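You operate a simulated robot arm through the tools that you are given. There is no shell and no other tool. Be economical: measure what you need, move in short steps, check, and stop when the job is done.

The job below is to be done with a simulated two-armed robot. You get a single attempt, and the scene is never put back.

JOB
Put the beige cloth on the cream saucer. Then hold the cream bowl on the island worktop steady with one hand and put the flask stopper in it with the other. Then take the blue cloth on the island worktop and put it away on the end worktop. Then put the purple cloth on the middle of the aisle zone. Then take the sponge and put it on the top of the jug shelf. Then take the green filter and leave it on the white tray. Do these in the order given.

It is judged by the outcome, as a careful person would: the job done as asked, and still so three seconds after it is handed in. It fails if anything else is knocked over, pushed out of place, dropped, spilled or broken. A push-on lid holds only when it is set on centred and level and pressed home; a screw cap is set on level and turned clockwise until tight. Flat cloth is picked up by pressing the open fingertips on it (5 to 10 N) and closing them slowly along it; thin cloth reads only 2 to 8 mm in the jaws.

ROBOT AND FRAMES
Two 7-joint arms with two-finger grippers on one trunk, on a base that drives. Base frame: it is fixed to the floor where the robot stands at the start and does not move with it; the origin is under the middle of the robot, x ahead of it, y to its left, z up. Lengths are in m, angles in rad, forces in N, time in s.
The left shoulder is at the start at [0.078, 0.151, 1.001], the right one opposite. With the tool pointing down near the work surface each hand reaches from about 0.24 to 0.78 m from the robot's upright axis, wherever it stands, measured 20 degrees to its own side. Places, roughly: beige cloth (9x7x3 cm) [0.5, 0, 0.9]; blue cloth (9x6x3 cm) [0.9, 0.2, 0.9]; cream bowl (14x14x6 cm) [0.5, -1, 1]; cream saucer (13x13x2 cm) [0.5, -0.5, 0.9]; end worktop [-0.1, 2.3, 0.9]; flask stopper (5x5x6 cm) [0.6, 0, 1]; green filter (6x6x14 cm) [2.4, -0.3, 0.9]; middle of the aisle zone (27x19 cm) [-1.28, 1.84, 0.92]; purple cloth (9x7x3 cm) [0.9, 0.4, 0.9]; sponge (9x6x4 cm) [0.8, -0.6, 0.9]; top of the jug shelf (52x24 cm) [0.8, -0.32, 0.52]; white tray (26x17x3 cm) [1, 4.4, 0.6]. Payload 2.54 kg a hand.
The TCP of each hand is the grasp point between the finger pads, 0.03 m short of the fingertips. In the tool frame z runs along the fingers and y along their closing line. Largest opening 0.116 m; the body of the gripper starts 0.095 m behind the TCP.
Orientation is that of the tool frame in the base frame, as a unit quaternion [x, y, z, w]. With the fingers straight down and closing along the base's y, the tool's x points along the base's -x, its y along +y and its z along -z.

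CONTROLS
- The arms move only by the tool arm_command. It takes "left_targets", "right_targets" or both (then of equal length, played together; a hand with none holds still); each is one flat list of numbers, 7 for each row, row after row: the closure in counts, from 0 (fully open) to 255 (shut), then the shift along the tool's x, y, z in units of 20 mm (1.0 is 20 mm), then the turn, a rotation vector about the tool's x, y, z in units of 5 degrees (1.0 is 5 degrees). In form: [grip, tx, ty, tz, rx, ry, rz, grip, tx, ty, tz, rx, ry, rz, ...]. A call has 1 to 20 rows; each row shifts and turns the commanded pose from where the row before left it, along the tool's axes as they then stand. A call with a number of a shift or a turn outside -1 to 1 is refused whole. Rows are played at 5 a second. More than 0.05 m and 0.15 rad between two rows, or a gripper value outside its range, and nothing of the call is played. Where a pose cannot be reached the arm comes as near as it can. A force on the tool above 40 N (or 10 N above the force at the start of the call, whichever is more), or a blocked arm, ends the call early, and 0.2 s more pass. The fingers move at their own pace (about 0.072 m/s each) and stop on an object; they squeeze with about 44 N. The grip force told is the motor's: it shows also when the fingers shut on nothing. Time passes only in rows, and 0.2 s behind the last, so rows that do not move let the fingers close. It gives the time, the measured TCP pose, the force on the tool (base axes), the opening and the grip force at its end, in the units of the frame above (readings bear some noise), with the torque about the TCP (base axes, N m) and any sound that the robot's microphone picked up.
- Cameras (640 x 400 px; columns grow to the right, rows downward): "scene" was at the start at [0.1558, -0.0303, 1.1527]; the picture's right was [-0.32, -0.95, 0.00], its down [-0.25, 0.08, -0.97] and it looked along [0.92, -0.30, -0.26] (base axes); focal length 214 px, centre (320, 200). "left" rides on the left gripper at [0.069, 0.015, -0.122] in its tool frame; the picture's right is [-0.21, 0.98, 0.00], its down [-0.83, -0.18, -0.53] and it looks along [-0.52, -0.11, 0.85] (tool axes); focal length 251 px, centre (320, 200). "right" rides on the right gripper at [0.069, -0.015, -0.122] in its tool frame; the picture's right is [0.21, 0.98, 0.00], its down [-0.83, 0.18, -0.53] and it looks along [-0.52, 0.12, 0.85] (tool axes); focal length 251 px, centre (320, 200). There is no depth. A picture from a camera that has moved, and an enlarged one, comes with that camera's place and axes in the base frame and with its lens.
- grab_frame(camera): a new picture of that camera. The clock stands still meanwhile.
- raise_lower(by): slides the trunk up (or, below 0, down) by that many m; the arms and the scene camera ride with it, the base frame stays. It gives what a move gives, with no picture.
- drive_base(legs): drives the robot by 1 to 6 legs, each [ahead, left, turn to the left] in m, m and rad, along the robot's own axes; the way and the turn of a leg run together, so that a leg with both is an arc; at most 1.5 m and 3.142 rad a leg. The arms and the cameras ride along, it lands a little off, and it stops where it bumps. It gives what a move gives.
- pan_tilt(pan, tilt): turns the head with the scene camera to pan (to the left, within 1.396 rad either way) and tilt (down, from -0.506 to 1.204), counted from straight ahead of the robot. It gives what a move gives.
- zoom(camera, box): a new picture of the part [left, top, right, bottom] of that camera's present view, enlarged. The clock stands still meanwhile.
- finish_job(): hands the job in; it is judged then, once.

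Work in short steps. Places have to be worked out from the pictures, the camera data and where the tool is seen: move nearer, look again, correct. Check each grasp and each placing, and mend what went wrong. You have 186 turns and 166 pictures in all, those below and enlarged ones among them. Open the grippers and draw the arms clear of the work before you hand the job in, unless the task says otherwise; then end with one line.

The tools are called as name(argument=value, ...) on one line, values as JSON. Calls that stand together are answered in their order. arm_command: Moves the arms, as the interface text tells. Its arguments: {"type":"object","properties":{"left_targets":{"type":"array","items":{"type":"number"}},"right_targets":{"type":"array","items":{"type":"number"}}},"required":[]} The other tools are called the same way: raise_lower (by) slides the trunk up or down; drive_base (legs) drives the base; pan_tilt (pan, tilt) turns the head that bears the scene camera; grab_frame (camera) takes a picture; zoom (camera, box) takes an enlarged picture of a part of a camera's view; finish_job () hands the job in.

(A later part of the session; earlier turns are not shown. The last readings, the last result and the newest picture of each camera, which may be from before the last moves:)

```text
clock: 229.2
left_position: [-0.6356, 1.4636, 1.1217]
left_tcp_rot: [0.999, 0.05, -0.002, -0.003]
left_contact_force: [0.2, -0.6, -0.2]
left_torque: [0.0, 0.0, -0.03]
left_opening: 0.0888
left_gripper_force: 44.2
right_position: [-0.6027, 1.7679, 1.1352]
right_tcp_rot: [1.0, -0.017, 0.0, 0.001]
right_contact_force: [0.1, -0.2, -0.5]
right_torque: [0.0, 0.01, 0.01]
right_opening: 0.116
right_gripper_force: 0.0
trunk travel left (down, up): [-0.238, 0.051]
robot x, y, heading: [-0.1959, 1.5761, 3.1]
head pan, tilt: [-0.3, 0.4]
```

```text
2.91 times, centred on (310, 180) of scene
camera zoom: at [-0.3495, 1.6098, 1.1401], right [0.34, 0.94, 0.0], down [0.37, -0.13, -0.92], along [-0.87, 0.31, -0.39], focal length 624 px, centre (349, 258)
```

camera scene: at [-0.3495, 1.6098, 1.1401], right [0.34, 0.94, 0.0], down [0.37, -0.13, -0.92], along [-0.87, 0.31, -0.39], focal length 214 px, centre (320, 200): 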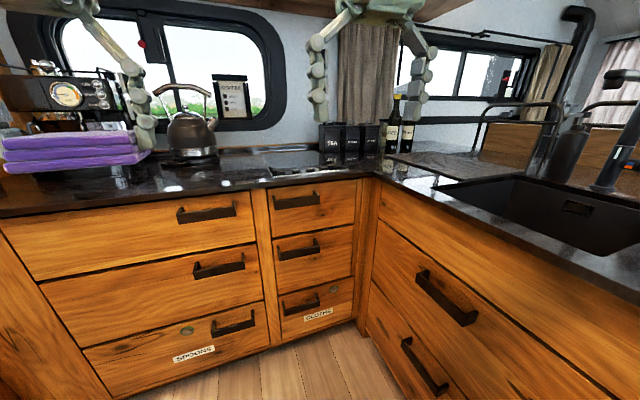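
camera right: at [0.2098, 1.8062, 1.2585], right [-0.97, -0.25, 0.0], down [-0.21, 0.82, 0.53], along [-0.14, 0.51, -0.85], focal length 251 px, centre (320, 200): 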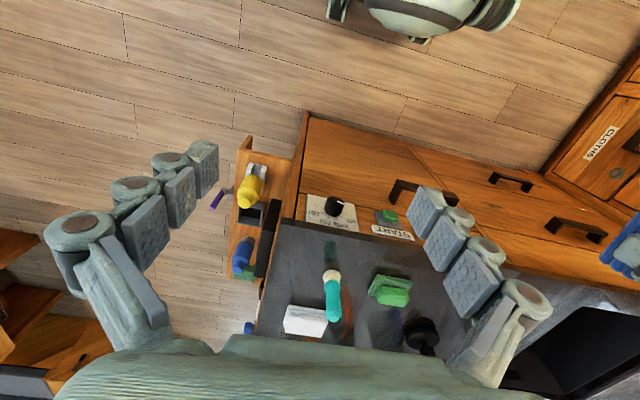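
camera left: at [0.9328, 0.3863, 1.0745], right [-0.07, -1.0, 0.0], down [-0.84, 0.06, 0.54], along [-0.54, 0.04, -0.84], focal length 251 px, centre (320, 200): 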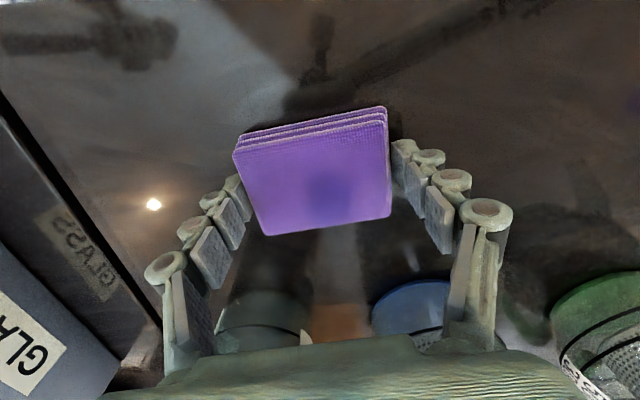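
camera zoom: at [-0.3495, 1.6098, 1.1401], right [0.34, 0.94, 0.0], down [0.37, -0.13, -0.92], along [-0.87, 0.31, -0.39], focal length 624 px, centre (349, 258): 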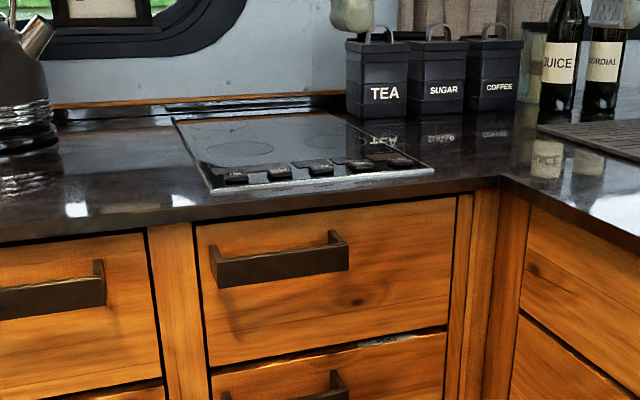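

The aisle zone is the front part of the hob, so the target is [-1.28, 1.84]. I'll drive in and angle the robot so the zone lies on the left arm's side.

drive_base(legs=[[0.4, 0, 0], [0, 0, -0.6]])

grab_frame(camera="left")

pan_tilt(pan=0.3, tilt=0.5)

grab_frame(camera="scene")

```text
clock: 233.4
left_position: [-1.0214, 1.7501, 1.1201]
left_tcp_rot: [0.969, -0.246, -0.001, -0.002]
left_contact_force: [0.2, 0.1, -0.5]
left_torque: [-0.01, 0.01, 0.03]
left_opening: 0.0887
left_gripper_force: 43.9
right_position: [-0.8209, 1.9838, 1.1353]
right_tcp_rot: [0.95, -0.312, 0.001, 0.001]
right_contact_force: [-0.3, 0.1, -0.1]
right_torque: [-0.04, -0.02, 0.0]
right_opening: 0.116
right_gripper_force: 0.1
trunk travel left (down, up): [-0.238, 0.051]
robot x, y, heading: [-0.5919, 1.5959, 2.501]
head pan, tilt: [-0.3, 0.4]
```

```text
85 pictures are left
camera left: at [-0.9678, 1.7028, 1.2427], right [-0.65, -0.76, 0.0], down [-0.64, 0.55, 0.54], along [-0.4, 0.35, -0.84], focal length 251 px, centre (320, 200)
```

left: 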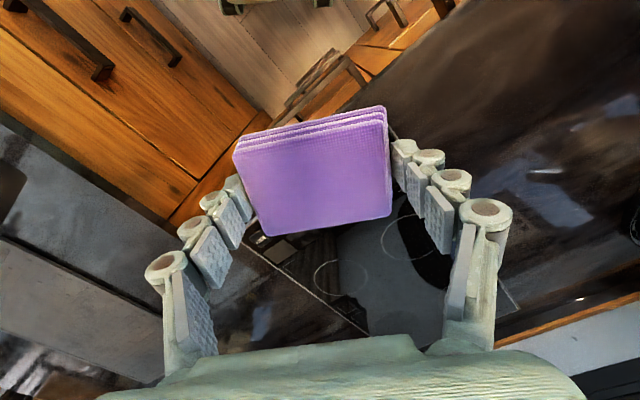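

```text
clock: 234.4
left_position: [-1.0215, 1.7508, 1.1209]
left_tcp_rot: [0.969, -0.246, 0.0, -0.002]
left_contact_force: [-0.4, 0.3, 0.0]
left_torque: [-0.05, 0.01, 0.01]
left_opening: 0.0883
left_gripper_force: 44.0
right_position: [-0.8217, 1.9836, 1.1357]
right_tcp_rot: [0.95, -0.311, 0.001, 0.001]
right_contact_force: [-0.5, -0.4, -0.4]
right_torque: [0.02, 0.02, -0.05]
right_opening: 0.116
right_gripper_force: 0.1
trunk travel left (down, up): [-0.238, 0.051]
robot x, y, heading: [-0.5936, 1.5966, 2.499]
head pan, tilt: [0.3, 0.499]
```

```text
84 pictures are left
camera scene: at [-0.7323, 1.6655, 1.131], right [0.34, 0.94, 0.0], down [0.45, -0.16, -0.88], along [-0.83, 0.3, -0.48], focal length 214 px, centre (320, 200)
```

scene: 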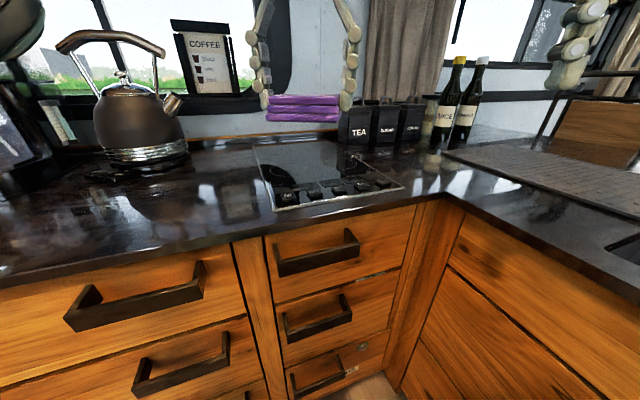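

Good position. I'll zoom on the hob to see its zones.

zoom(camera="scene", box=[230, 120, 420, 230])

```text
3.37 times, centred on (325, 175) of scene
camera zoom: at [-0.7323, 1.6655, 1.131], right [0.34, 0.94, 0.0], down [0.45, -0.16, -0.88], along [-0.83, 0.3, -0.48], focal length 722 px, centre (303, 284)
```

zoom: 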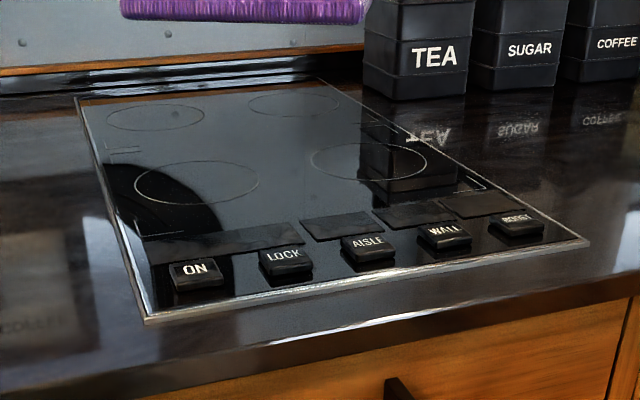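

The midpoint of the two front rings agrees with [-1.28, 1.84]. I'll move the cloth above it.

arm_command(left_targets=[160, -0.963, 0.161, 0.14, 0, 0, 0, 160, -0.963, 0.161, 0.14, 0, 0, 0, 160, -0.963, 0.161, 0.14, 0, 0, 0, 160, -0.963, 0.161, 0.14, 0, 0, 0, 160, -0.963, 0.161, 0.14, 0, 0, 0, 160, -0.963, 0.161, 0.14, 0, 0, 0, 160, -0.963, 0.161, 0.14, 0, 0, 0, 160, -0.963, 0.161, 0.14, 0, 0, 0, 160, -0.963, 0.161, 0.14, 0, 0, 0, 160, -0.963, 0.161, 0.14, 0, 0, 0, 160, -0.963, 0.161, 0.14, 0, 0, 0, 160, -0.963, 0.161, 0.14, 0, 0, 0, 160, -0.963, 0.161, 0.14, 0, 0, 0, 160, -0.963, 0.161, 0.14, 0, 0, 0])

grab_frame(camera="left")

zoom(camera="scene", box=[230, 90, 420, 230])

```text
clock: 237.4
left_position: [-1.2753, 1.8366, 1.0793]
left_tcp_rot: [0.969, -0.247, 0.0, -0.002]
left_contact_force: [-0.7, -0.6, -0.7]
left_torque: [0.01, -0.02, 0.02]
left_opening: 0.0883
left_gripper_force: 44.3
left hand out of reach, approached as far as the arm can: row 14
right_position: [-0.821, 1.9824, 1.1343]
right_tcp_rot: [0.95, -0.312, 0.001, 0.0]
right_contact_force: [-0.9, -0.3, -0.5]
right_torque: [0.04, -0.01, 0.0]
right_opening: 0.1159
right_gripper_force: 0.0
trunk travel left (down, up): [-0.238, 0.051]
robot x, y, heading: [-0.5912, 1.5934, 2.498]
head pan, tilt: [0.3, 0.499]
```

```text
82 pictures are left
camera left: at [-1.2217, 1.7886, 1.2005], right [-0.66, -0.76, 0.0], down [-0.64, 0.55, 0.54], along [-0.4, 0.35, -0.84], focal length 251 px, centre (320, 200)
```

left: 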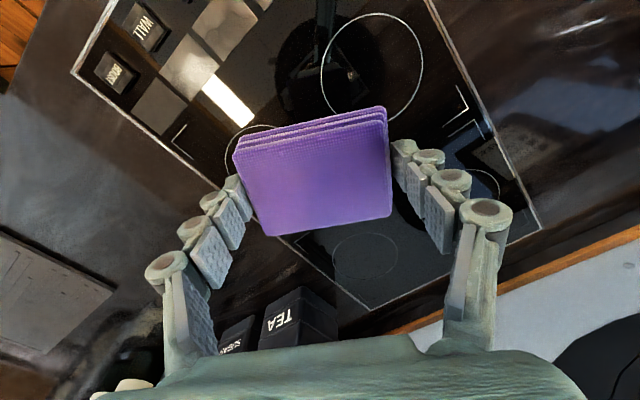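

```text
2.86 times, centred on (325, 160) of scene
camera zoom: at [-0.7327, 1.665, 1.131], right [0.34, 0.94, 0.0], down [0.45, -0.16, -0.88], along [-0.83, 0.3, -0.48], focal length 613 px, centre (306, 314)
```

zoom: 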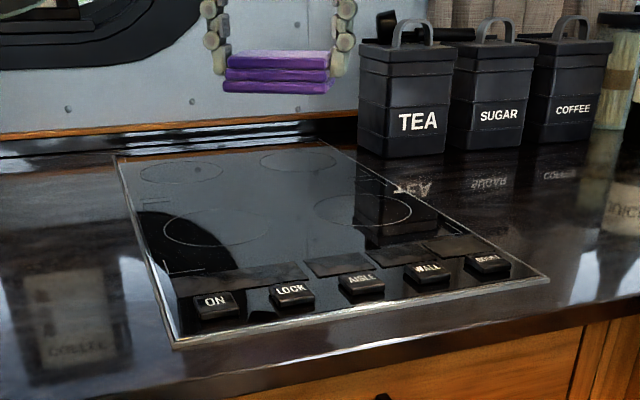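

Position matches the zone's middle. I'll lower.

arm_command(left_targets=[160, -0.2, 0.1, 1, 0, 0, 0, 160, 0, 0, 1, 0, 0, 0, 160, 0, 0, 1, 0, 0, 0, 160, 0, 0, 1, 0, 0, 0, 160, 0, 0, 1, 0, 0, 0, 160, 0, 0, 0.5, 0, 0, 0])

zoom(camera="scene", box=[230, 90, 420, 230])

```text
clock: 238.8
left_position: [-1.2782, 1.8372, 0.9678]
left_tcp_rot: [0.969, -0.247, -0.001, -0.001]
left_contact_force: [-0.5, -0.2, -1.1]
left_torque: [0.0, 0.01, -0.01]
left_opening: 0.0887
left_gripper_force: 44.2
right_position: [-0.8209, 1.9834, 1.136]
right_tcp_rot: [0.95, -0.312, 0.001, 0.0]
right_contact_force: [0.0, -0.3, 0.3]
right_torque: [0.01, 0.02, -0.02]
right_opening: 0.116
right_gripper_force: 0.0
trunk travel left (down, up): [-0.238, 0.051]
robot x, y, heading: [-0.5922, 1.5937, 2.503]
head pan, tilt: [0.3, 0.499]
```

```text
2.86 times, centred on (325, 160) of scene
camera zoom: at [-0.7325, 1.6654, 1.131], right [0.34, 0.94, 0.0], down [0.45, -0.16, -0.88], along [-0.83, 0.29, -0.48], focal length 613 px, centre (306, 314)
```

zoom: 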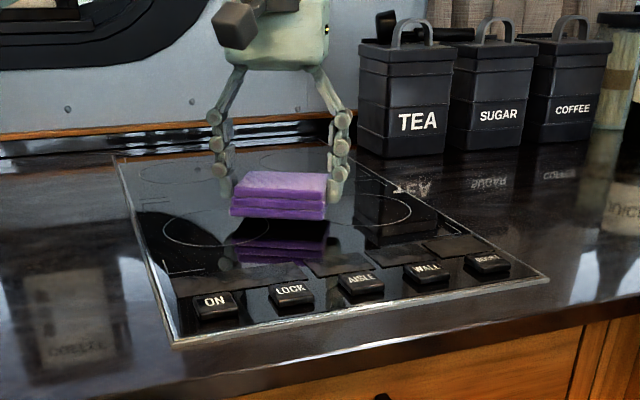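

A little further, to contact.

arm_command(left_targets=[160, 0, 0, 0.25, 0, 0, 0, 160, 0, 0, 0.2, 0, 0, 0, 160, 0, 0, 0.1, 0, 0, 0])

```text
clock: 239.6
left_position: [-1.2785, 1.837, 0.9588]
left_tcp_rot: [0.969, -0.246, -0.002, -0.002]
left_contact_force: [-0.9, -0.8, 5.3]
left_torque: [-0.31, 0.17, -0.04]
left_opening: 0.0886
left_gripper_force: 44.1
right_position: [-0.8216, 1.9837, 1.1349]
right_tcp_rot: [0.95, -0.311, 0.0, 0.001]
right_contact_force: [-0.4, 0.4, 0.7]
right_torque: [-0.02, 0.0, 0.0]
right_opening: 0.1159
right_gripper_force: 0.1
trunk travel left (down, up): [-0.238, 0.051]
robot x, y, heading: [-0.591, 1.5914, 2.5]
head pan, tilt: [0.3, 0.499]
```

Touching at 5 N. I'll release and rise.

arm_command(left_targets=[60, 0, 0, 0, 0, 0, 0, 20, 0, 0, 0, 0, 0, 0, 20, 0, 0, 0, 0, 0, 0, 20, 0, 0, -0.5, 0, 0, 0, 20, 0, 0, -1, 0, 0, 0, 20, 0, 0, -1, 0, 0, 0, 20, 0, 0, -1, 0, 0, 0, 20, 0, 0, -1, 0, 0, 0, 20, 0, 0, -1, 0, 0, 0, 20, 0, 0, -1, 0, 0, 0, 0, 1, 0, -0.5, 0, 0, 0, 0, 1, 0, -0.5, 0, 0, 0, 0, 1, 0, -0.5, 0, 0, 0, 0, 1, 0, 0, 0, 0, 0, 0, 1, 0, 0, 0, 0, 0, 0, 1, 0, 0, 0, 0, 0, 0, 1, 0, 0, 0, 0, 0, 0, 1, 0, 0, 0, 0, 0, 0, 1, 0, 0, 0, 0, 0, 0, 1, 0, 0, 0, 0, 0])

zoom(camera="scene", box=[230, 90, 420, 230])

```text
clock: 243.8
left_position: [-1.0978, 1.7407, 1.1155]
left_tcp_rot: [0.969, -0.246, -0.001, -0.004]
left_contact_force: [-0.1, 0.6, 0.6]
left_torque: [0.0, 0.01, 0.0]
left_opening: 0.1161
left_gripper_force: 0.1
left hand out of reach, approached as far as the arm can: row 10
right_position: [-0.8208, 1.983, 1.1351]
right_tcp_rot: [0.95, -0.312, 0.001, 0.0]
right_contact_force: [-0.4, 0.0, 0.5]
right_torque: [0.02, 0.0, -0.03]
right_opening: 0.1162
right_gripper_force: 0.1
trunk travel left (down, up): [-0.238, 0.051]
robot x, y, heading: [-0.5893, 1.5962, 2.498]
head pan, tilt: [0.3, 0.499]
```

```text
2.86 times, centred on (325, 160) of scene
camera zoom: at [-0.7322, 1.6652, 1.131], right [0.34, 0.94, 0.0], down [0.45, -0.16, -0.88], along [-0.83, 0.3, -0.48], focal length 613 px, centre (306, 314)
```

zoom: 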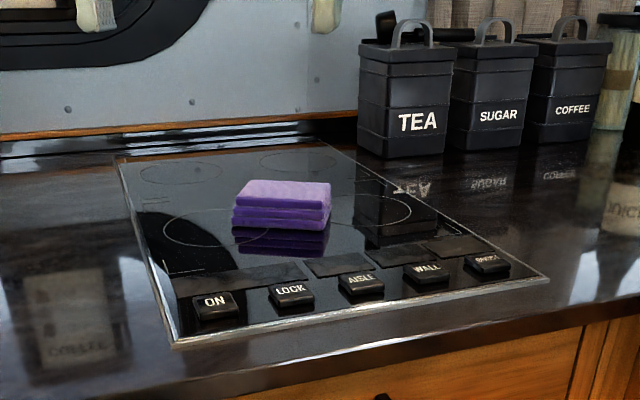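

Purple cloth is in the middle of the zone. Next is the sponge: I'll drive back round to the island's far side near it.

drive_base(legs=[[-0.25, 0, 0], [0, 0, 0.64], [-1.5, 0, 0], [-0.35, 0, 0], [0, 1.0, 0], [0, 0.85, 0]])

pan_tilt(pan=0, tilt=0.6)

grab_frame(camera="scene")

```text
clock: 273.9
left_position: [0.9085, -0.6024, 1.1146]
left_tcp_rot: [0.998, 0.056, -0.001, -0.001]
left_contact_force: [0.3, 0.3, -0.5]
left_torque: [0.0, -0.03, 0.0]
left_opening: 0.1159
left_gripper_force: 0.0
right_position: [0.9964, -0.2439, 1.1346]
right_tcp_rot: [1.0, -0.012, 0.001, 0.0]
right_contact_force: [0.2, -0.5, 0.4]
right_torque: [0.0, 0.01, 0.0]
right_opening: 0.1159
right_gripper_force: 0.0
trunk travel left (down, up): [-0.238, 0.051]
robot x, y, heading: [1.4091, -0.4329, 3.113]
head pan, tilt: [0.3, 0.499]
```

```text
clock: 274.7
left_position: [0.9089, -0.6018, 1.116]
left_tcp_rot: [0.998, 0.055, -0.001, -0.001]
left_contact_force: [0.1, 0.2, 0.0]
left_torque: [0.01, -0.01, 0.05]
left_opening: 0.1163
left_gripper_force: 0.1
right_position: [0.9957, -0.2449, 1.1336]
right_tcp_rot: [1.0, -0.013, 0.001, 0.001]
right_contact_force: [0.4, -0.5, -0.3]
right_torque: [-0.02, 0.01, -0.01]
right_opening: 0.1163
right_gripper_force: 0.1
trunk travel left (down, up): [-0.238, 0.051]
robot x, y, heading: [1.4082, -0.433, 3.108]
head pan, tilt: [0.0, 0.6]
```

```text
78 pictures are left
camera scene: at [1.2499, -0.4274, 1.1219], right [0.03, 1.0, 0.0], down [0.56, -0.02, -0.83], along [-0.82, 0.03, -0.56], focal length 214 px, centre (320, 200)
```

scene: 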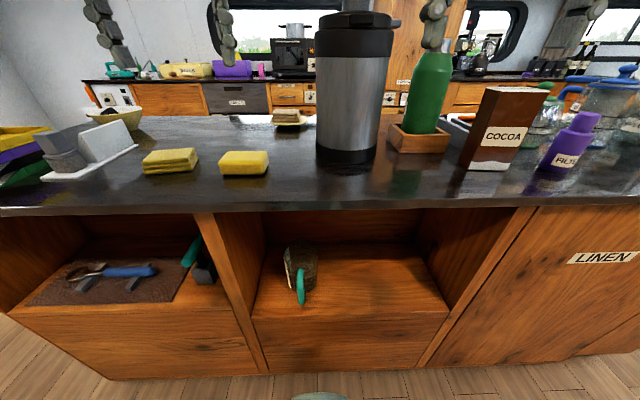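

The sponge is at about [0.86, -0.56]; the jug shelf is open below, with the jug toward its left end. I'll take a closer look at the sponge.

grab_frame(camera="left")

zoom(camera="scene", box=[120, 120, 480, 345])

```text
77 pictures are left
camera left: at [0.9799, -0.6105, 1.2368], right [-0.1, -0.99, 0.0], down [-0.84, 0.09, 0.54], along [-0.53, 0.06, -0.84], focal length 251 px, centre (320, 200)
```

left: 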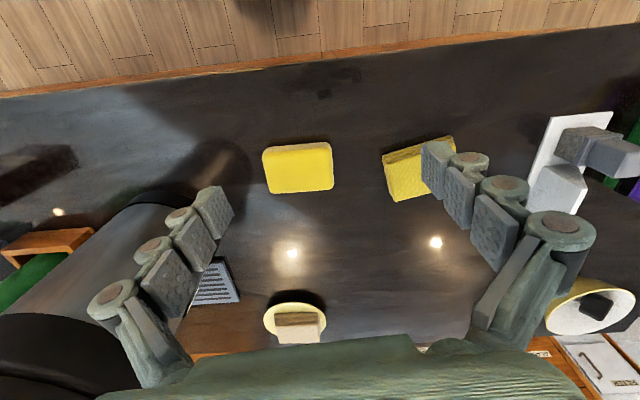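

```text
1.78 times, centred on (300, 232) of scene
camera zoom: at [1.2499, -0.4274, 1.1219], right [0.03, 1.0, 0.0], down [0.56, -0.02, -0.83], along [-0.82, 0.03, -0.56], focal length 381 px, centre (356, 142)
```

zoom: 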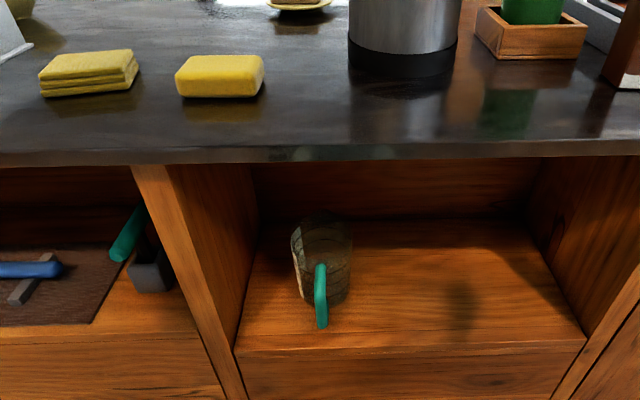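

I'll use a 45° forward-tilted grip so that the sponge can later be slid flat onto the shelf. First I'll tilt the left hand and hover before the sponge.

arm_command(left_targets=[0, 0, 0, 0, 0, 0, 0.7, 0, 0, 0, 0, 0, 0, 0.56, 0, 0, 0, 0, 0, -1, 0, 0, 0, 0, 0, 0, -1, 0, 0, 0, 0, 0, 0, -1, 0, 0, 0, 0, 0, 0, -1, 0, 0, 0, 0, 0, 0, -1, 0, 0, 0, 0, 0, 0, -1, 0, 0, 0, 0, 0, 0, -1, 0, 0, 0, 0, 0, 0, -1, 0, 0, 0, 0, 0, 0, -1, 0, 0, 1, -0.475, 0.875, 0, 0, 0, 0, 1, -0.475, 0.875, 0, 0, 0, 0, 1, -0.475, 0.875, 0, 0, 0, 0, 1, -0.475, 0.875, 0, 0, 0])

grab_frame(camera="left")

grab_frame(camera="scene")

```text
clock: 277.9
left_position: [0.9163, -0.5645, 1.0097]
left_tcp_rot: [0.923, 0.001, -0.384, -0.002]
left_contact_force: [0.0, -0.3, -0.4]
left_torque: [-0.03, -0.01, 0.0]
left_opening: 0.1157
left_gripper_force: 0.1
right_position: [0.9954, -0.2453, 1.1355]
right_tcp_rot: [1.0, -0.012, 0.001, 0.001]
right_contact_force: [-0.8, -0.6, -0.2]
right_torque: [0.04, 0.0, -0.01]
right_opening: 0.1162
right_gripper_force: 0.1
trunk travel left (down, up): [-0.238, 0.051]
robot x, y, heading: [1.4055, -0.4328, 3.112]
head pan, tilt: [0.0, 0.6]
```

```text
75 pictures are left
camera left: at [1.0526, -0.5807, 1.0452], right [-0.15, -0.98, 0.15], down [-0.2, 0.18, 0.96], along [-0.97, 0.11, -0.23], focal length 251 px, centre (320, 200)
```

left: 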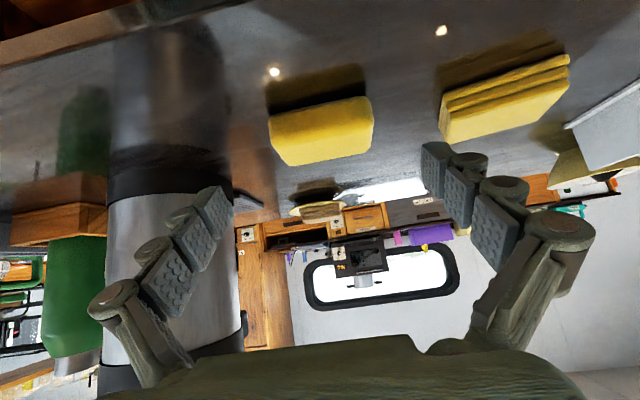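

```text
74 pictures are left
camera scene: at [1.2498, -0.4273, 1.1219], right [0.03, 1.0, 0.0], down [0.56, -0.02, -0.82], along [-0.82, 0.03, -0.57], focal length 214 px, centre (320, 200)
```

scene: 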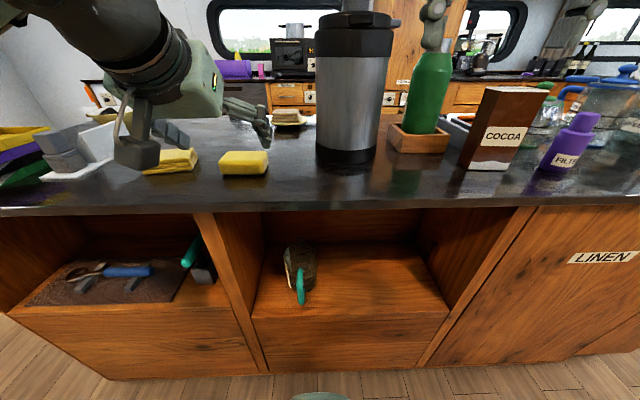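

The sponge lies centrally between the fingers, about 8 cm ahead. I'll advance along the finger axis.

arm_command(left_targets=[0, 0.03, 0.03, 0.82, 0, 0, 0, 0, 0.03, 0.03, 0.82, 0, 0, 0, 0, 0.03, 0.03, 0.82, 0, 0, 0, 0, 0.03, 0.03, 0.82, 0, 0, 0, 0, 0, 0, 0.75, 0, 0, 0])

grab_frame(camera="left")

zoom(camera="scene", box=[120, 90, 340, 220])

```text
clock: 279.1
left_position: [0.8597, -0.5684, 0.9505]
left_tcp_rot: [0.923, 0.002, -0.384, -0.001]
left_contact_force: [-0.3, 0.9, -0.1]
left_torque: [-0.02, 0.01, 0.02]
left_opening: 0.1163
left_gripper_force: 0.1
right_position: [0.9958, -0.2445, 1.1346]
right_tcp_rot: [1.0, -0.012, 0.001, 0.001]
right_contact_force: [0.6, -0.1, 0.0]
right_torque: [0.01, -0.01, -0.01]
right_opening: 0.116
right_gripper_force: 0.1
trunk travel left (down, up): [-0.238, 0.051]
robot x, y, heading: [1.4079, -0.4324, 3.107]
head pan, tilt: [0.0, 0.6]
```

```text
73 pictures are left
camera left: at [0.9956, -0.5826, 0.9867], right [-0.15, -0.98, 0.15], down [-0.2, 0.18, 0.96], along [-0.97, 0.11, -0.23], focal length 251 px, centre (320, 200)
```

left: 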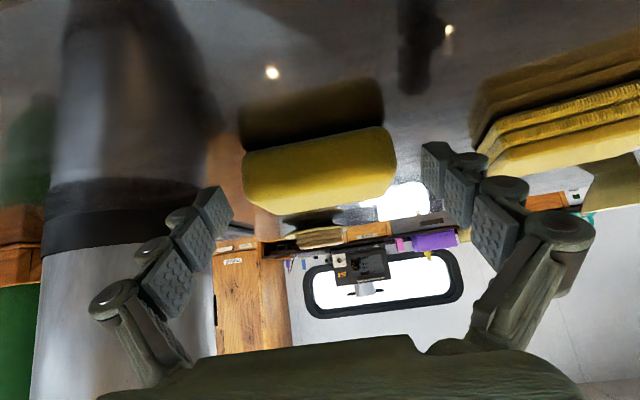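

```text
2.91 times, centred on (230, 155) of scene
camera zoom: at [1.2498, -0.4273, 1.1219], right [0.03, 1.0, 0.0], down [0.56, -0.02, -0.82], along [-0.82, 0.03, -0.57], focal length 624 px, centre (582, 331)
```

zoom: 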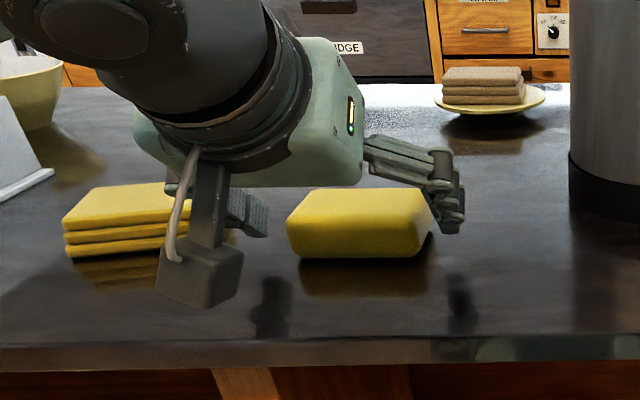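

The sponge is between the fingers. I'll close gently.

arm_command(left_targets=[30, 0, 0, 0, 0, 0, 0, 50, 0, 0, 0, 0, 0, 0, 70, 0, 0, 0, 0, 0, 0, 90, 0, 0, 0, 0, 0, 0, 110, 0, 0, 0, 0, 0, 0, 110, 0, 0, 0, 0, 0, 0])

zoom(camera="scene", box=[120, 90, 340, 220])

```text
clock: 280.5
left_position: [0.8607, -0.5671, 0.9505]
left_tcp_rot: [0.923, 0.002, -0.384, -0.001]
left_contact_force: [0.8, -0.8, 2.2]
left_torque: [-0.11, 0.0, 0.03]
left_opening: 0.0866
left_gripper_force: 44.1
right_position: [0.9956, -0.244, 1.1358]
right_tcp_rot: [1.0, -0.013, 0.002, 0.0]
right_contact_force: [0.0, -0.2, -0.1]
right_torque: [-0.01, -0.02, 0.05]
right_opening: 0.1159
right_gripper_force: 0.1
trunk travel left (down, up): [-0.238, 0.051]
robot x, y, heading: [1.4115, -0.4297, 3.112]
head pan, tilt: [0.0, 0.6]
```

```text
2.91 times, centred on (230, 155) of scene
camera zoom: at [1.2501, -0.4273, 1.1219], right [0.03, 1.0, 0.0], down [0.56, -0.02, -0.83], along [-0.82, 0.03, -0.56], focal length 624 px, centre (582, 331)
```

zoom: 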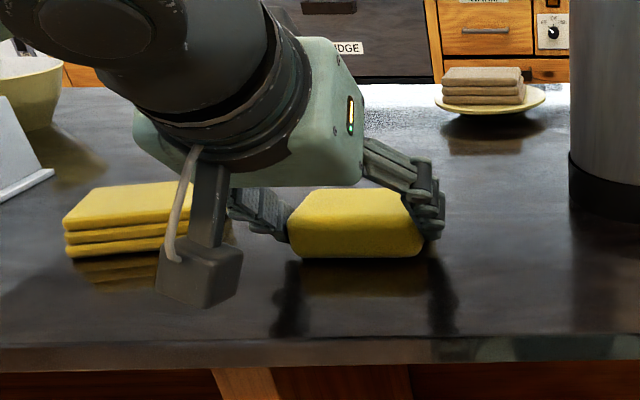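

Gripped. I'll lift straight up, then pull back off the worktop.

arm_command(left_targets=[110, -0.7, 0, -0.7, 0, 0, 0, 110, -0.7, 0, -0.7, 0, 0, 0, 110, -0.7, 0, -0.7, 0, 0, 0, 110, -0.7, 0, -0.7, 0, 0, 0, 110, 0.7, 0, -0.7, 0, 0, 0, 110, 0.7, 0, -0.7, 0, 0, 0, 110, 0.7, 0, -0.7, 0, 0, 0, 110, 0.7, 0, -0.7, 0, 0, 0, 110, 0.7, 0, -0.7, 0, 0, 0])

drive_base(legs=[[-0.17, 0, 0], [0, -0.31, 0]])

grab_frame(camera="scene")

```text
clock: 282.5
left_position: [0.9605, -0.566, 1.0285]
left_tcp_rot: [0.923, 0.001, -0.385, -0.002]
left_contact_force: [0.5, -0.7, -0.4]
left_torque: [0.01, 0.0, -0.01]
left_opening: 0.0864
left_gripper_force: 44.3
right_position: [0.9955, -0.2439, 1.136]
right_tcp_rot: [1.0, -0.012, 0.001, 0.0]
right_contact_force: [-0.2, -1.1, 0.2]
right_torque: [0.02, 0.0, 0.0]
right_opening: 0.1159
right_gripper_force: 0.0
trunk travel left (down, up): [-0.238, 0.051]
robot x, y, heading: [1.4059, -0.4313, 3.107]
head pan, tilt: [0.0, 0.6]
```

```text
clock: 287.1
left_position: [1.1407, -0.2606, 1.0287]
left_tcp_rot: [0.923, 0.0, -0.384, -0.002]
left_contact_force: [-0.3, 0.4, -0.8]
left_torque: [0.0, -0.02, -0.01]
left_opening: 0.0864
left_gripper_force: 43.9
right_position: [1.1774, 0.0626, 1.1343]
right_tcp_rot: [1.0, -0.013, 0.001, 0.001]
right_contact_force: [-0.3, -0.5, 0.0]
right_torque: [-0.03, 0.01, -0.03]
right_opening: 0.116
right_gripper_force: 0.1
trunk travel left (down, up): [-0.238, 0.051]
robot x, y, heading: [1.5876, -0.1314, 3.101]
head pan, tilt: [0.0, 0.6]
```

```text
70 pictures are left
camera scene: at [1.4309, -0.1215, 1.1219], right [0.04, 1.0, 0.0], down [0.56, -0.02, -0.83], along [-0.82, 0.03, -0.56], focal length 214 px, centre (320, 200)
```

scene: 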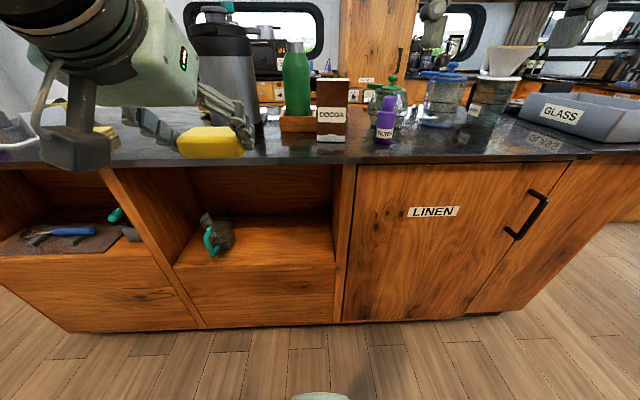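

Held and clear of the island. I'll lower the trunk.

raise_lower(by=-0.235)

grab_frame(camera="scene")

grab_frame(camera="left")

```text
clock: 289.6
left_position: [1.141, -0.2607, 0.7931]
left_tcp_rot: [0.923, 0.0, -0.385, -0.002]
left_contact_force: [-0.4, 0.2, -0.6]
left_torque: [-0.01, -0.03, -0.01]
left_opening: 0.0862
left_gripper_force: 44.3
right_position: [1.1773, 0.0625, 0.9013]
right_tcp_rot: [1.0, -0.014, 0.0, 0.001]
right_contact_force: [0.9, 0.5, -0.2]
right_torque: [0.02, 0.0, -0.01]
right_opening: 0.116
right_gripper_force: 0.0
trunk travel left (down, up): [-0.003, 0.286]
robot x, y, heading: [1.5908, -0.1274, 3.098]
head pan, tilt: [0.0, 0.6]
```

```text
69 pictures are left
camera scene: at [1.4309, -0.1216, 0.887], right [0.04, 1.0, 0.0], down [0.56, -0.02, -0.83], along [-0.82, 0.03, -0.56], focal length 214 px, centre (320, 200)
```

scene: 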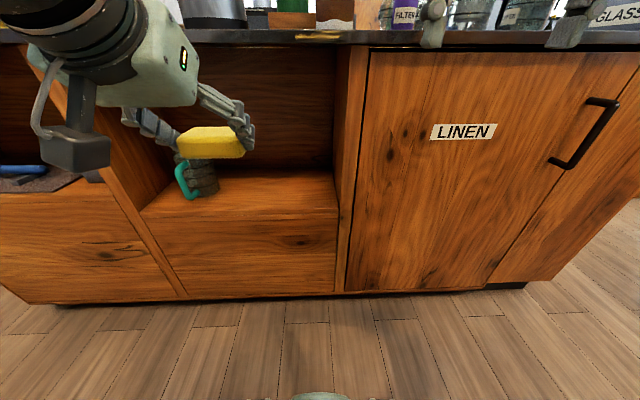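

```text
68 pictures are left
camera left: at [1.2761, -0.2765, 0.8304], right [-0.15, -0.98, 0.15], down [-0.2, 0.18, 0.96], along [-0.97, 0.12, -0.23], focal length 251 px, centre (320, 200)
```

left: 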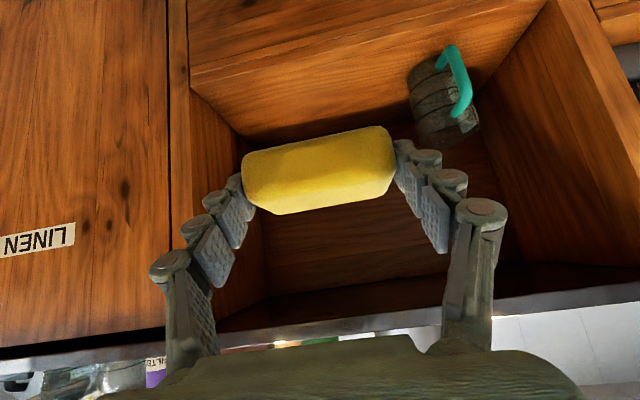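

The shelf front edge is at x≈0.947, and the free area is around y≈-0.25. I'll lower the hand in front of the shelf to just above shelf level.

arm_command(left_targets=[110, 0.7, -0.1, 0.7, 0, 0, 0, 110, 0.7, -0.1, 0.7, 0, 0, 0, 110, 0.7, -0.1, 0.7, 0, 0, 0, 110, 0.7, -0.1, 0.7, 0, 0, 0, 110, 0.7, -0.1, 0.7, 0, 0, 0, 110, 0.7, -0.1, 0.7, 0, 0, 0, 110, 0.7, -0.1, 0.7, 0, 0, 0, 110, 0.7, -0.1, 0.7, 0, 0, 0, 110, 0.7, 0, 0.7, 0, 0, 0])

grab_frame(camera="scene")

```text
clock: 291.6
left_position: [1.1082, -0.2287, 0.6272]
left_tcp_rot: [0.924, 0.0, -0.383, -0.003]
left_contact_force: [0.6, -0.3, 0.7]
left_torque: [0.02, -0.01, 0.0]
left_opening: 0.0862
left_gripper_force: 43.7
left hand out of reach, approached as far as the arm can: row 4, 5, 6, 7, 8, 9
right_position: [1.1764, 0.0637, 0.8991]
right_tcp_rot: [1.0, -0.014, 0.001, 0.001]
right_contact_force: [-0.3, 0.1, -0.3]
right_torque: [0.04, 0.05, 0.02]
right_opening: 0.116
right_gripper_force: 0.0
trunk travel left (down, up): [-0.003, 0.286]
robot x, y, heading: [1.5889, -0.123, 3.104]
head pan, tilt: [0.0, 0.6]
```

```text
67 pictures are left
camera scene: at [1.4309, -0.1216, 0.8869], right [0.04, 1.0, 0.0], down [0.56, -0.02, -0.83], along [-0.82, 0.03, -0.56], focal length 214 px, centre (320, 200)
```

scene: 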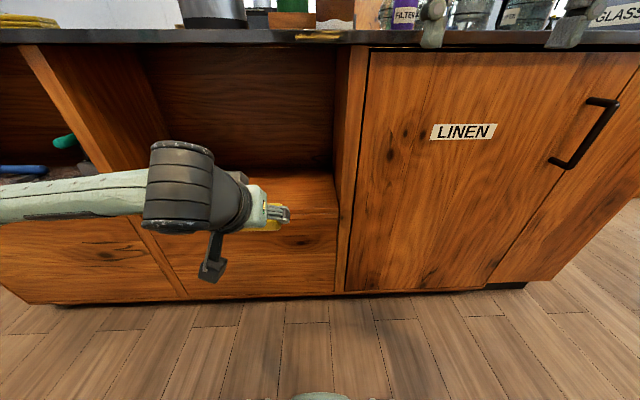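

I'll drive forward so that the sponge enters the shelf opening above its surface.

drive_base(legs=[[0.16, 0, 0.03]])

grab_frame(camera="scene")

grab_frame(camera="left")

```text
clock: 293.0
left_position: [0.953, -0.2404, 0.6279]
left_tcp_rot: [0.923, 0.014, -0.384, 0.004]
left_contact_force: [-0.4, 0.5, 0.2]
left_torque: [0.0, 0.03, 0.01]
left_opening: 0.0862
left_gripper_force: 43.9
right_position: [1.0138, 0.0535, 0.8989]
right_tcp_rot: [1.0, 0.001, 0.001, 0.0]
right_contact_force: [-0.4, 0.0, 0.9]
right_torque: [-0.04, -0.01, -0.02]
right_opening: 0.1159
right_gripper_force: 0.1
trunk travel left (down, up): [-0.003, 0.286]
robot x, y, heading: [1.4257, -0.1257, 3.136]
head pan, tilt: [0.0, 0.6]
```

```text
66 pictures are left
camera scene: at [1.2721, -0.1228, 0.8869], right [0.01, 1.0, 0.0], down [0.56, 0.0, -0.83], along [-0.83, 0.01, -0.56], focal length 214 px, centre (320, 200)
```

scene: 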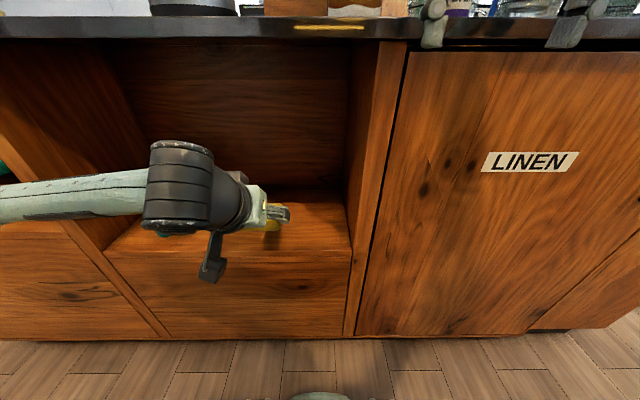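

```text
65 pictures are left
camera left: at [1.09, -0.252, 0.6645], right [-0.12, -0.98, 0.15], down [-0.21, 0.17, 0.96], along [-0.97, 0.09, -0.23], focal length 251 px, centre (320, 200)
```

left: 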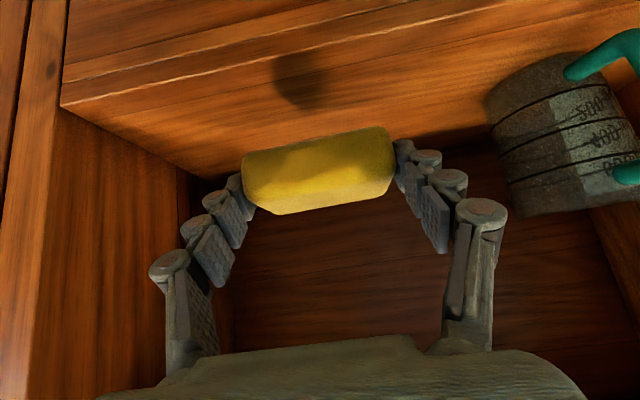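

The sponge is at the opening. I'll reach in 10 cm, slightly downward, then check.

arm_command(left_targets=[110, -0.53, 0, 0.88, 0, 0, 0, 110, -0.53, 0, 0.88, 0, 0, 0, 110, -0.53, 0, 0.88, 0, 0, 0, 110, -0.53, 0, 0.88, 0, 0, 0, 110, -0.53, 0, 0.88, 0, 0, 0])

grab_frame(camera="left")

grab_frame(camera="scene")

```text
clock: 294.2
left_position: [0.8524, -0.2428, 0.6024]
left_tcp_rot: [0.923, 0.014, -0.384, 0.004]
left_contact_force: [0.2, 0.3, -0.4]
left_torque: [-0.04, 0.01, 0.0]
left_opening: 0.0864
left_gripper_force: 44.3
right_position: [1.0137, 0.0542, 0.9001]
right_tcp_rot: [1.0, 0.001, 0.001, 0.002]
right_contact_force: [0.0, -0.1, -0.7]
right_torque: [0.01, 0.02, 0.01]
right_opening: 0.1159
right_gripper_force: 0.1
trunk travel left (down, up): [-0.003, 0.286]
robot x, y, heading: [1.429, -0.1213, 3.139]
head pan, tilt: [0.0, 0.6]
```

```text
64 pictures are left
camera left: at [0.9891, -0.255, 0.6394], right [-0.12, -0.98, 0.15], down [-0.21, 0.17, 0.96], along [-0.97, 0.09, -0.23], focal length 251 px, centre (320, 200)
```

left: 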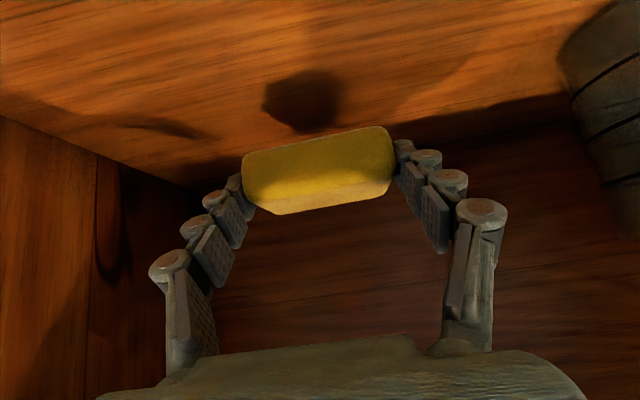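

```text
63 pictures are left
camera scene: at [1.2721, -0.1228, 0.8869], right [0.01, 1.0, 0.0], down [0.56, 0.0, -0.83], along [-0.83, 0.01, -0.56], focal length 214 px, centre (320, 200)
```

scene: 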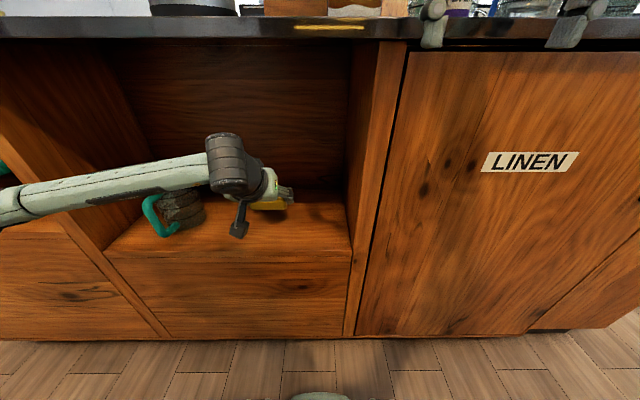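

Clear. I'll lower straight down onto the shelf in decreasing steps.

arm_command(left_targets=[110, 0.7, 0, 0.7, 0, 0, 0, 110, 0.5, 0, 0.5, 0, 0, 0, 110, 0.2, 0, 0.2, 0, 0, 0])

zoom(camera="scene", box=[100, 100, 380, 275])

grab_frame(camera="left")

```text
clock: 295.0
left_position: [0.8541, -0.243, 0.5623]
left_tcp_rot: [0.924, 0.014, -0.383, 0.004]
left_contact_force: [0.6, 0.6, 0.7]
left_torque: [0.0, 0.01, 0.01]
left_opening: 0.0864
left_gripper_force: 43.5
right_position: [1.0129, 0.0536, 0.8994]
right_tcp_rot: [1.0, 0.0, 0.0, 0.0]
right_contact_force: [0.6, -0.8, -0.9]
right_torque: [0.01, 0.01, 0.03]
right_opening: 0.116
right_gripper_force: 0.0
trunk travel left (down, up): [-0.003, 0.286]
robot x, y, heading: [1.427, -0.1228, 3.133]
head pan, tilt: [0.0, 0.6]
```

```text
2.29 times, centred on (240, 188) of scene
camera zoom: at [1.272, -0.1228, 0.8869], right [0.01, 1.0, 0.0], down [0.56, 0.0, -0.83], along [-0.83, 0.01, -0.56], focal length 490 px, centre (503, 229)
```

zoom: 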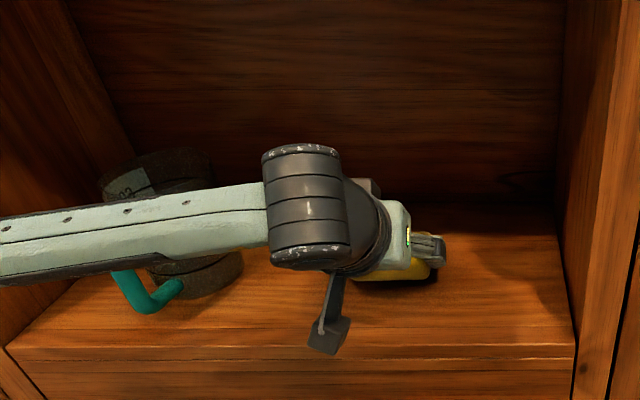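

```text
61 pictures are left
camera left: at [0.9896, -0.255, 0.5998], right [-0.12, -0.98, 0.15], down [-0.21, 0.17, 0.96], along [-0.97, 0.09, -0.23], focal length 251 px, centre (320, 200)
```

left: 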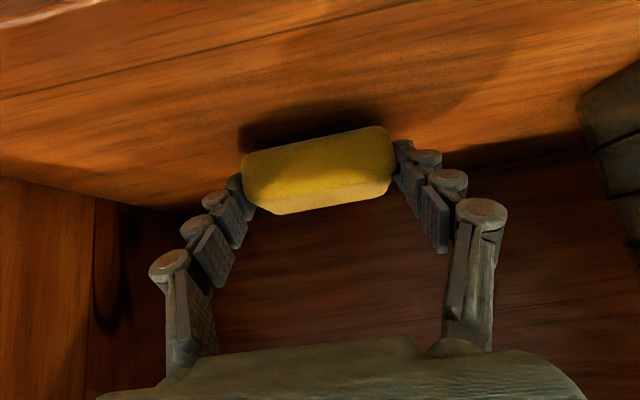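

Nearly touching, so I'll lower a few more mm.

arm_command(left_targets=[110, 0.15, 0, 0.15, 0, 0, 0, 110, 0.12, 0, 0.12, 0, 0, 0])

```text
clock: 295.6
left_position: [0.8551, -0.2419, 0.5551]
left_tcp_rot: [0.924, 0.014, -0.383, 0.004]
left_contact_force: [-0.2, 0.7, 0.3]
left_torque: [-0.01, 0.02, 0.04]
left_opening: 0.0863
left_gripper_force: 44.1
right_position: [1.0131, 0.0535, 0.9011]
right_tcp_rot: [1.0, 0.002, 0.0, 0.0]
right_contact_force: [-0.6, 0.0, 0.7]
right_torque: [-0.03, 0.01, 0.01]
right_opening: 0.116
right_gripper_force: 0.0
trunk travel left (down, up): [-0.003, 0.286]
robot x, y, heading: [1.4308, -0.125, 3.132]
head pan, tilt: [0.0, 0.6]
```

No contact yet, so I'll continue in small steps.

arm_command(left_targets=[110, 0.12, 0, 0.12, 0, 0, 0, 110, 0.12, 0, 0.12, 0, 0, 0])

```text
clock: 296.2
left_position: [0.8538, -0.2425, 0.5509]
left_tcp_rot: [0.923, 0.014, -0.384, 0.004]
left_contact_force: [0.5, -0.8, 4.0]
left_torque: [-0.21, 0.15, 0.04]
left_opening: 0.0866
left_gripper_force: 44.0
right_position: [1.0137, 0.0545, 0.9006]
right_tcp_rot: [1.0, 0.0, 0.001, 0.0]
right_contact_force: [0.1, 0.0, 0.8]
right_torque: [0.04, -0.01, -0.04]
right_opening: 0.1159
right_gripper_force: 0.0
trunk travel left (down, up): [-0.003, 0.286]
robot x, y, heading: [1.431, -0.1228, 3.138]
head pan, tilt: [0.0, 0.6]
```

Contact. I'll release and withdraw along the finger axis, then straight back.

arm_command(left_targets=[60, 0, 0, 0, 0, 0, 0, 25, 0, 0, 0, 0, 0, 0, 25, 0, 0, 0, 0, 0, 0, 25, 0, 0, -0.7, 0, 0, 0, 25, 0, 0, -1, 0, 0, 0, 25, 0.4, 0, -0.9, 0, 0, 0, 25, 0.6, 0, -0.7, 0, 0, 0, 25, 0.7, 0, -0.7, 0, 0, 0, 25, 0.7, 0, -0.7, 0, 0, 0])

grab_frame(camera="left")

```text
clock: 298.2
left_position: [0.9534, -0.2391, 0.5819]
left_tcp_rot: [0.924, 0.015, -0.382, 0.005]
left_contact_force: [0.0, 0.4, 0.8]
left_torque: [-0.04, -0.02, -0.01]
left_opening: 0.1047
left_gripper_force: 0.0
right_position: [1.0131, 0.0536, 0.8998]
right_tcp_rot: [1.0, 0.0, 0.001, 0.0]
right_contact_force: [-0.2, 0.5, 0.9]
right_torque: [0.01, 0.01, -0.01]
right_opening: 0.116
right_gripper_force: 0.0
trunk travel left (down, up): [-0.003, 0.286]
robot x, y, heading: [1.4275, -0.1197, 3.132]
head pan, tilt: [0.0, 0.6]
```

```text
60 pictures are left
camera left: at [1.0902, -0.2508, 0.6193], right [-0.12, -0.98, 0.15], down [-0.21, 0.17, 0.96], along [-0.97, 0.09, -0.23], focal length 251 px, centre (320, 200)
```

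left: 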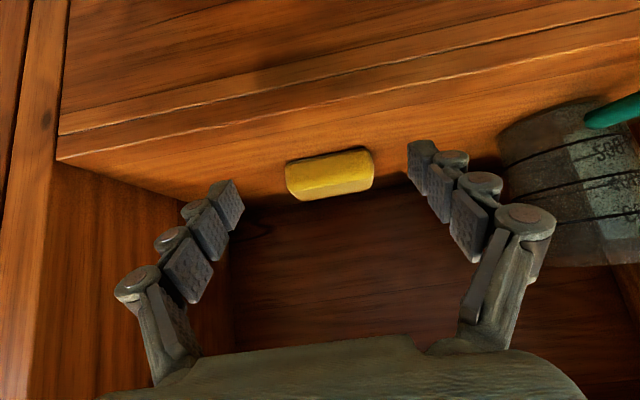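

The sponge sits flat on the shelf. I'll back out, raise the trunk and untilt the hand.

drive_base(legs=[[-0.2, 0, 0]])

raise_lower(by=0.235)

arm_command(left_targets=[25, 0, 0, -0.5, 0, 1, 0, 25, 0, 0, -0.5, 0, 1, 0, 25, 0, 0, -0.5, 0, 1, 0, 25, 0, 0, -0.5, 0, 1, 0, 25, 0, 0, -0.5, 0, 1, 0, 25, 0, 0, -0.5, 0, 1, 0, 25, 0, 0, -0.7, 0, 1, 0, 25, 0, 0, -0.7, 0, 1, 0, 25, 0, 0, -0.7, 0, 1, 0, 0, 0, 0, -1, 0, 0, 0, 0, 0, 0, -1, 0, 0, 0, 0, 0, 0, -1, 0, 0, 0, 0, 0, 0, -1, 0, 0, 0, 0, 0, 0, -1, 0, 0, 0, 0, 0, 0, -1, 0, 0, 0, 0, 0, 0, -1, 0, 0, 0, 0, 0, 0, -1, 0, 0, 0])

grab_frame(camera="scene")

```text
clock: 299.8
left_position: [1.1527, -0.2407, 0.5823]
left_tcp_rot: [0.924, 0.014, -0.382, 0.004]
left_contact_force: [0.2, -0.6, -0.4]
left_torque: [0.01, 0.02, 0.0]
left_opening: 0.1046
left_gripper_force: 0.1
right_position: [1.2116, 0.0511, 0.8998]
right_tcp_rot: [1.0, 0.003, 0.002, 0.001]
right_contact_force: [0.6, -0.3, -0.5]
right_torque: [0.0, 0.01, -0.04]
right_opening: 0.116
right_gripper_force: 0.0
trunk travel left (down, up): [-0.003, 0.286]
robot x, y, heading: [1.6258, -0.1227, 3.141]
head pan, tilt: [0.0, 0.6]
```

```text
clock: 302.3
left_position: [1.1526, -0.241, 0.8163]
left_tcp_rot: [0.924, 0.015, -0.383, 0.005]
left_contact_force: [0.1, -0.1, 0.4]
left_torque: [0.0, 0.01, -0.03]
left_opening: 0.1048
left_gripper_force: 0.0
right_position: [1.2116, 0.0522, 1.1343]
right_tcp_rot: [1.0, 0.003, 0.001, 0.001]
right_contact_force: [0.3, -0.1, -0.3]
right_torque: [-0.01, -0.04, -0.01]
right_opening: 0.1159
right_gripper_force: 0.2
trunk travel left (down, up): [-0.238, 0.051]
robot x, y, heading: [1.6275, -0.1295, 3.138]
head pan, tilt: [0.0, 0.6]
```

```text
clock: 305.9
left_position: [1.1923, -0.2406, 1.0675]
left_tcp_rot: [1.0, 0.017, 0.0, -0.001]
left_contact_force: [-0.3, -0.1, -0.5]
left_torque: [-0.01, 0.0, -0.02]
left_opening: 0.1159
left_gripper_force: 0.3
right_position: [1.2126, 0.0511, 1.1346]
right_tcp_rot: [1.0, 0.001, 0.002, 0.001]
right_contact_force: [-0.3, 0.1, -0.6]
right_torque: [-0.01, -0.01, -0.02]
right_opening: 0.116
right_gripper_force: 0.0
trunk travel left (down, up): [-0.238, 0.051]
robot x, y, heading: [1.6302, -0.1218, 3.134]
head pan, tilt: [0.0, 0.6]
```

```text
59 pictures are left
camera scene: at [1.4711, -0.1242, 1.1219], right [0.01, 1.0, 0.0], down [0.56, 0.0, -0.83], along [-0.83, 0.0, -0.56], focal length 214 px, centre (320, 200)
```

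scene: 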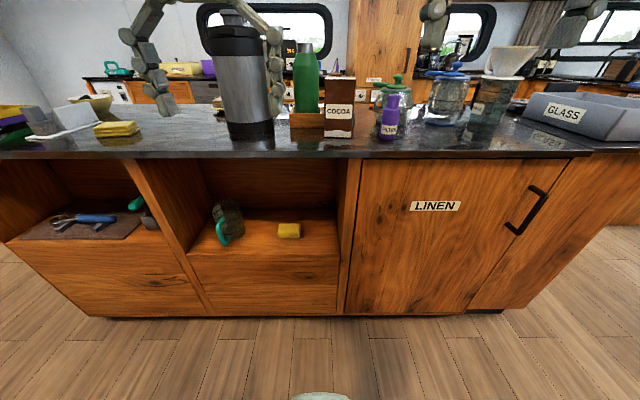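

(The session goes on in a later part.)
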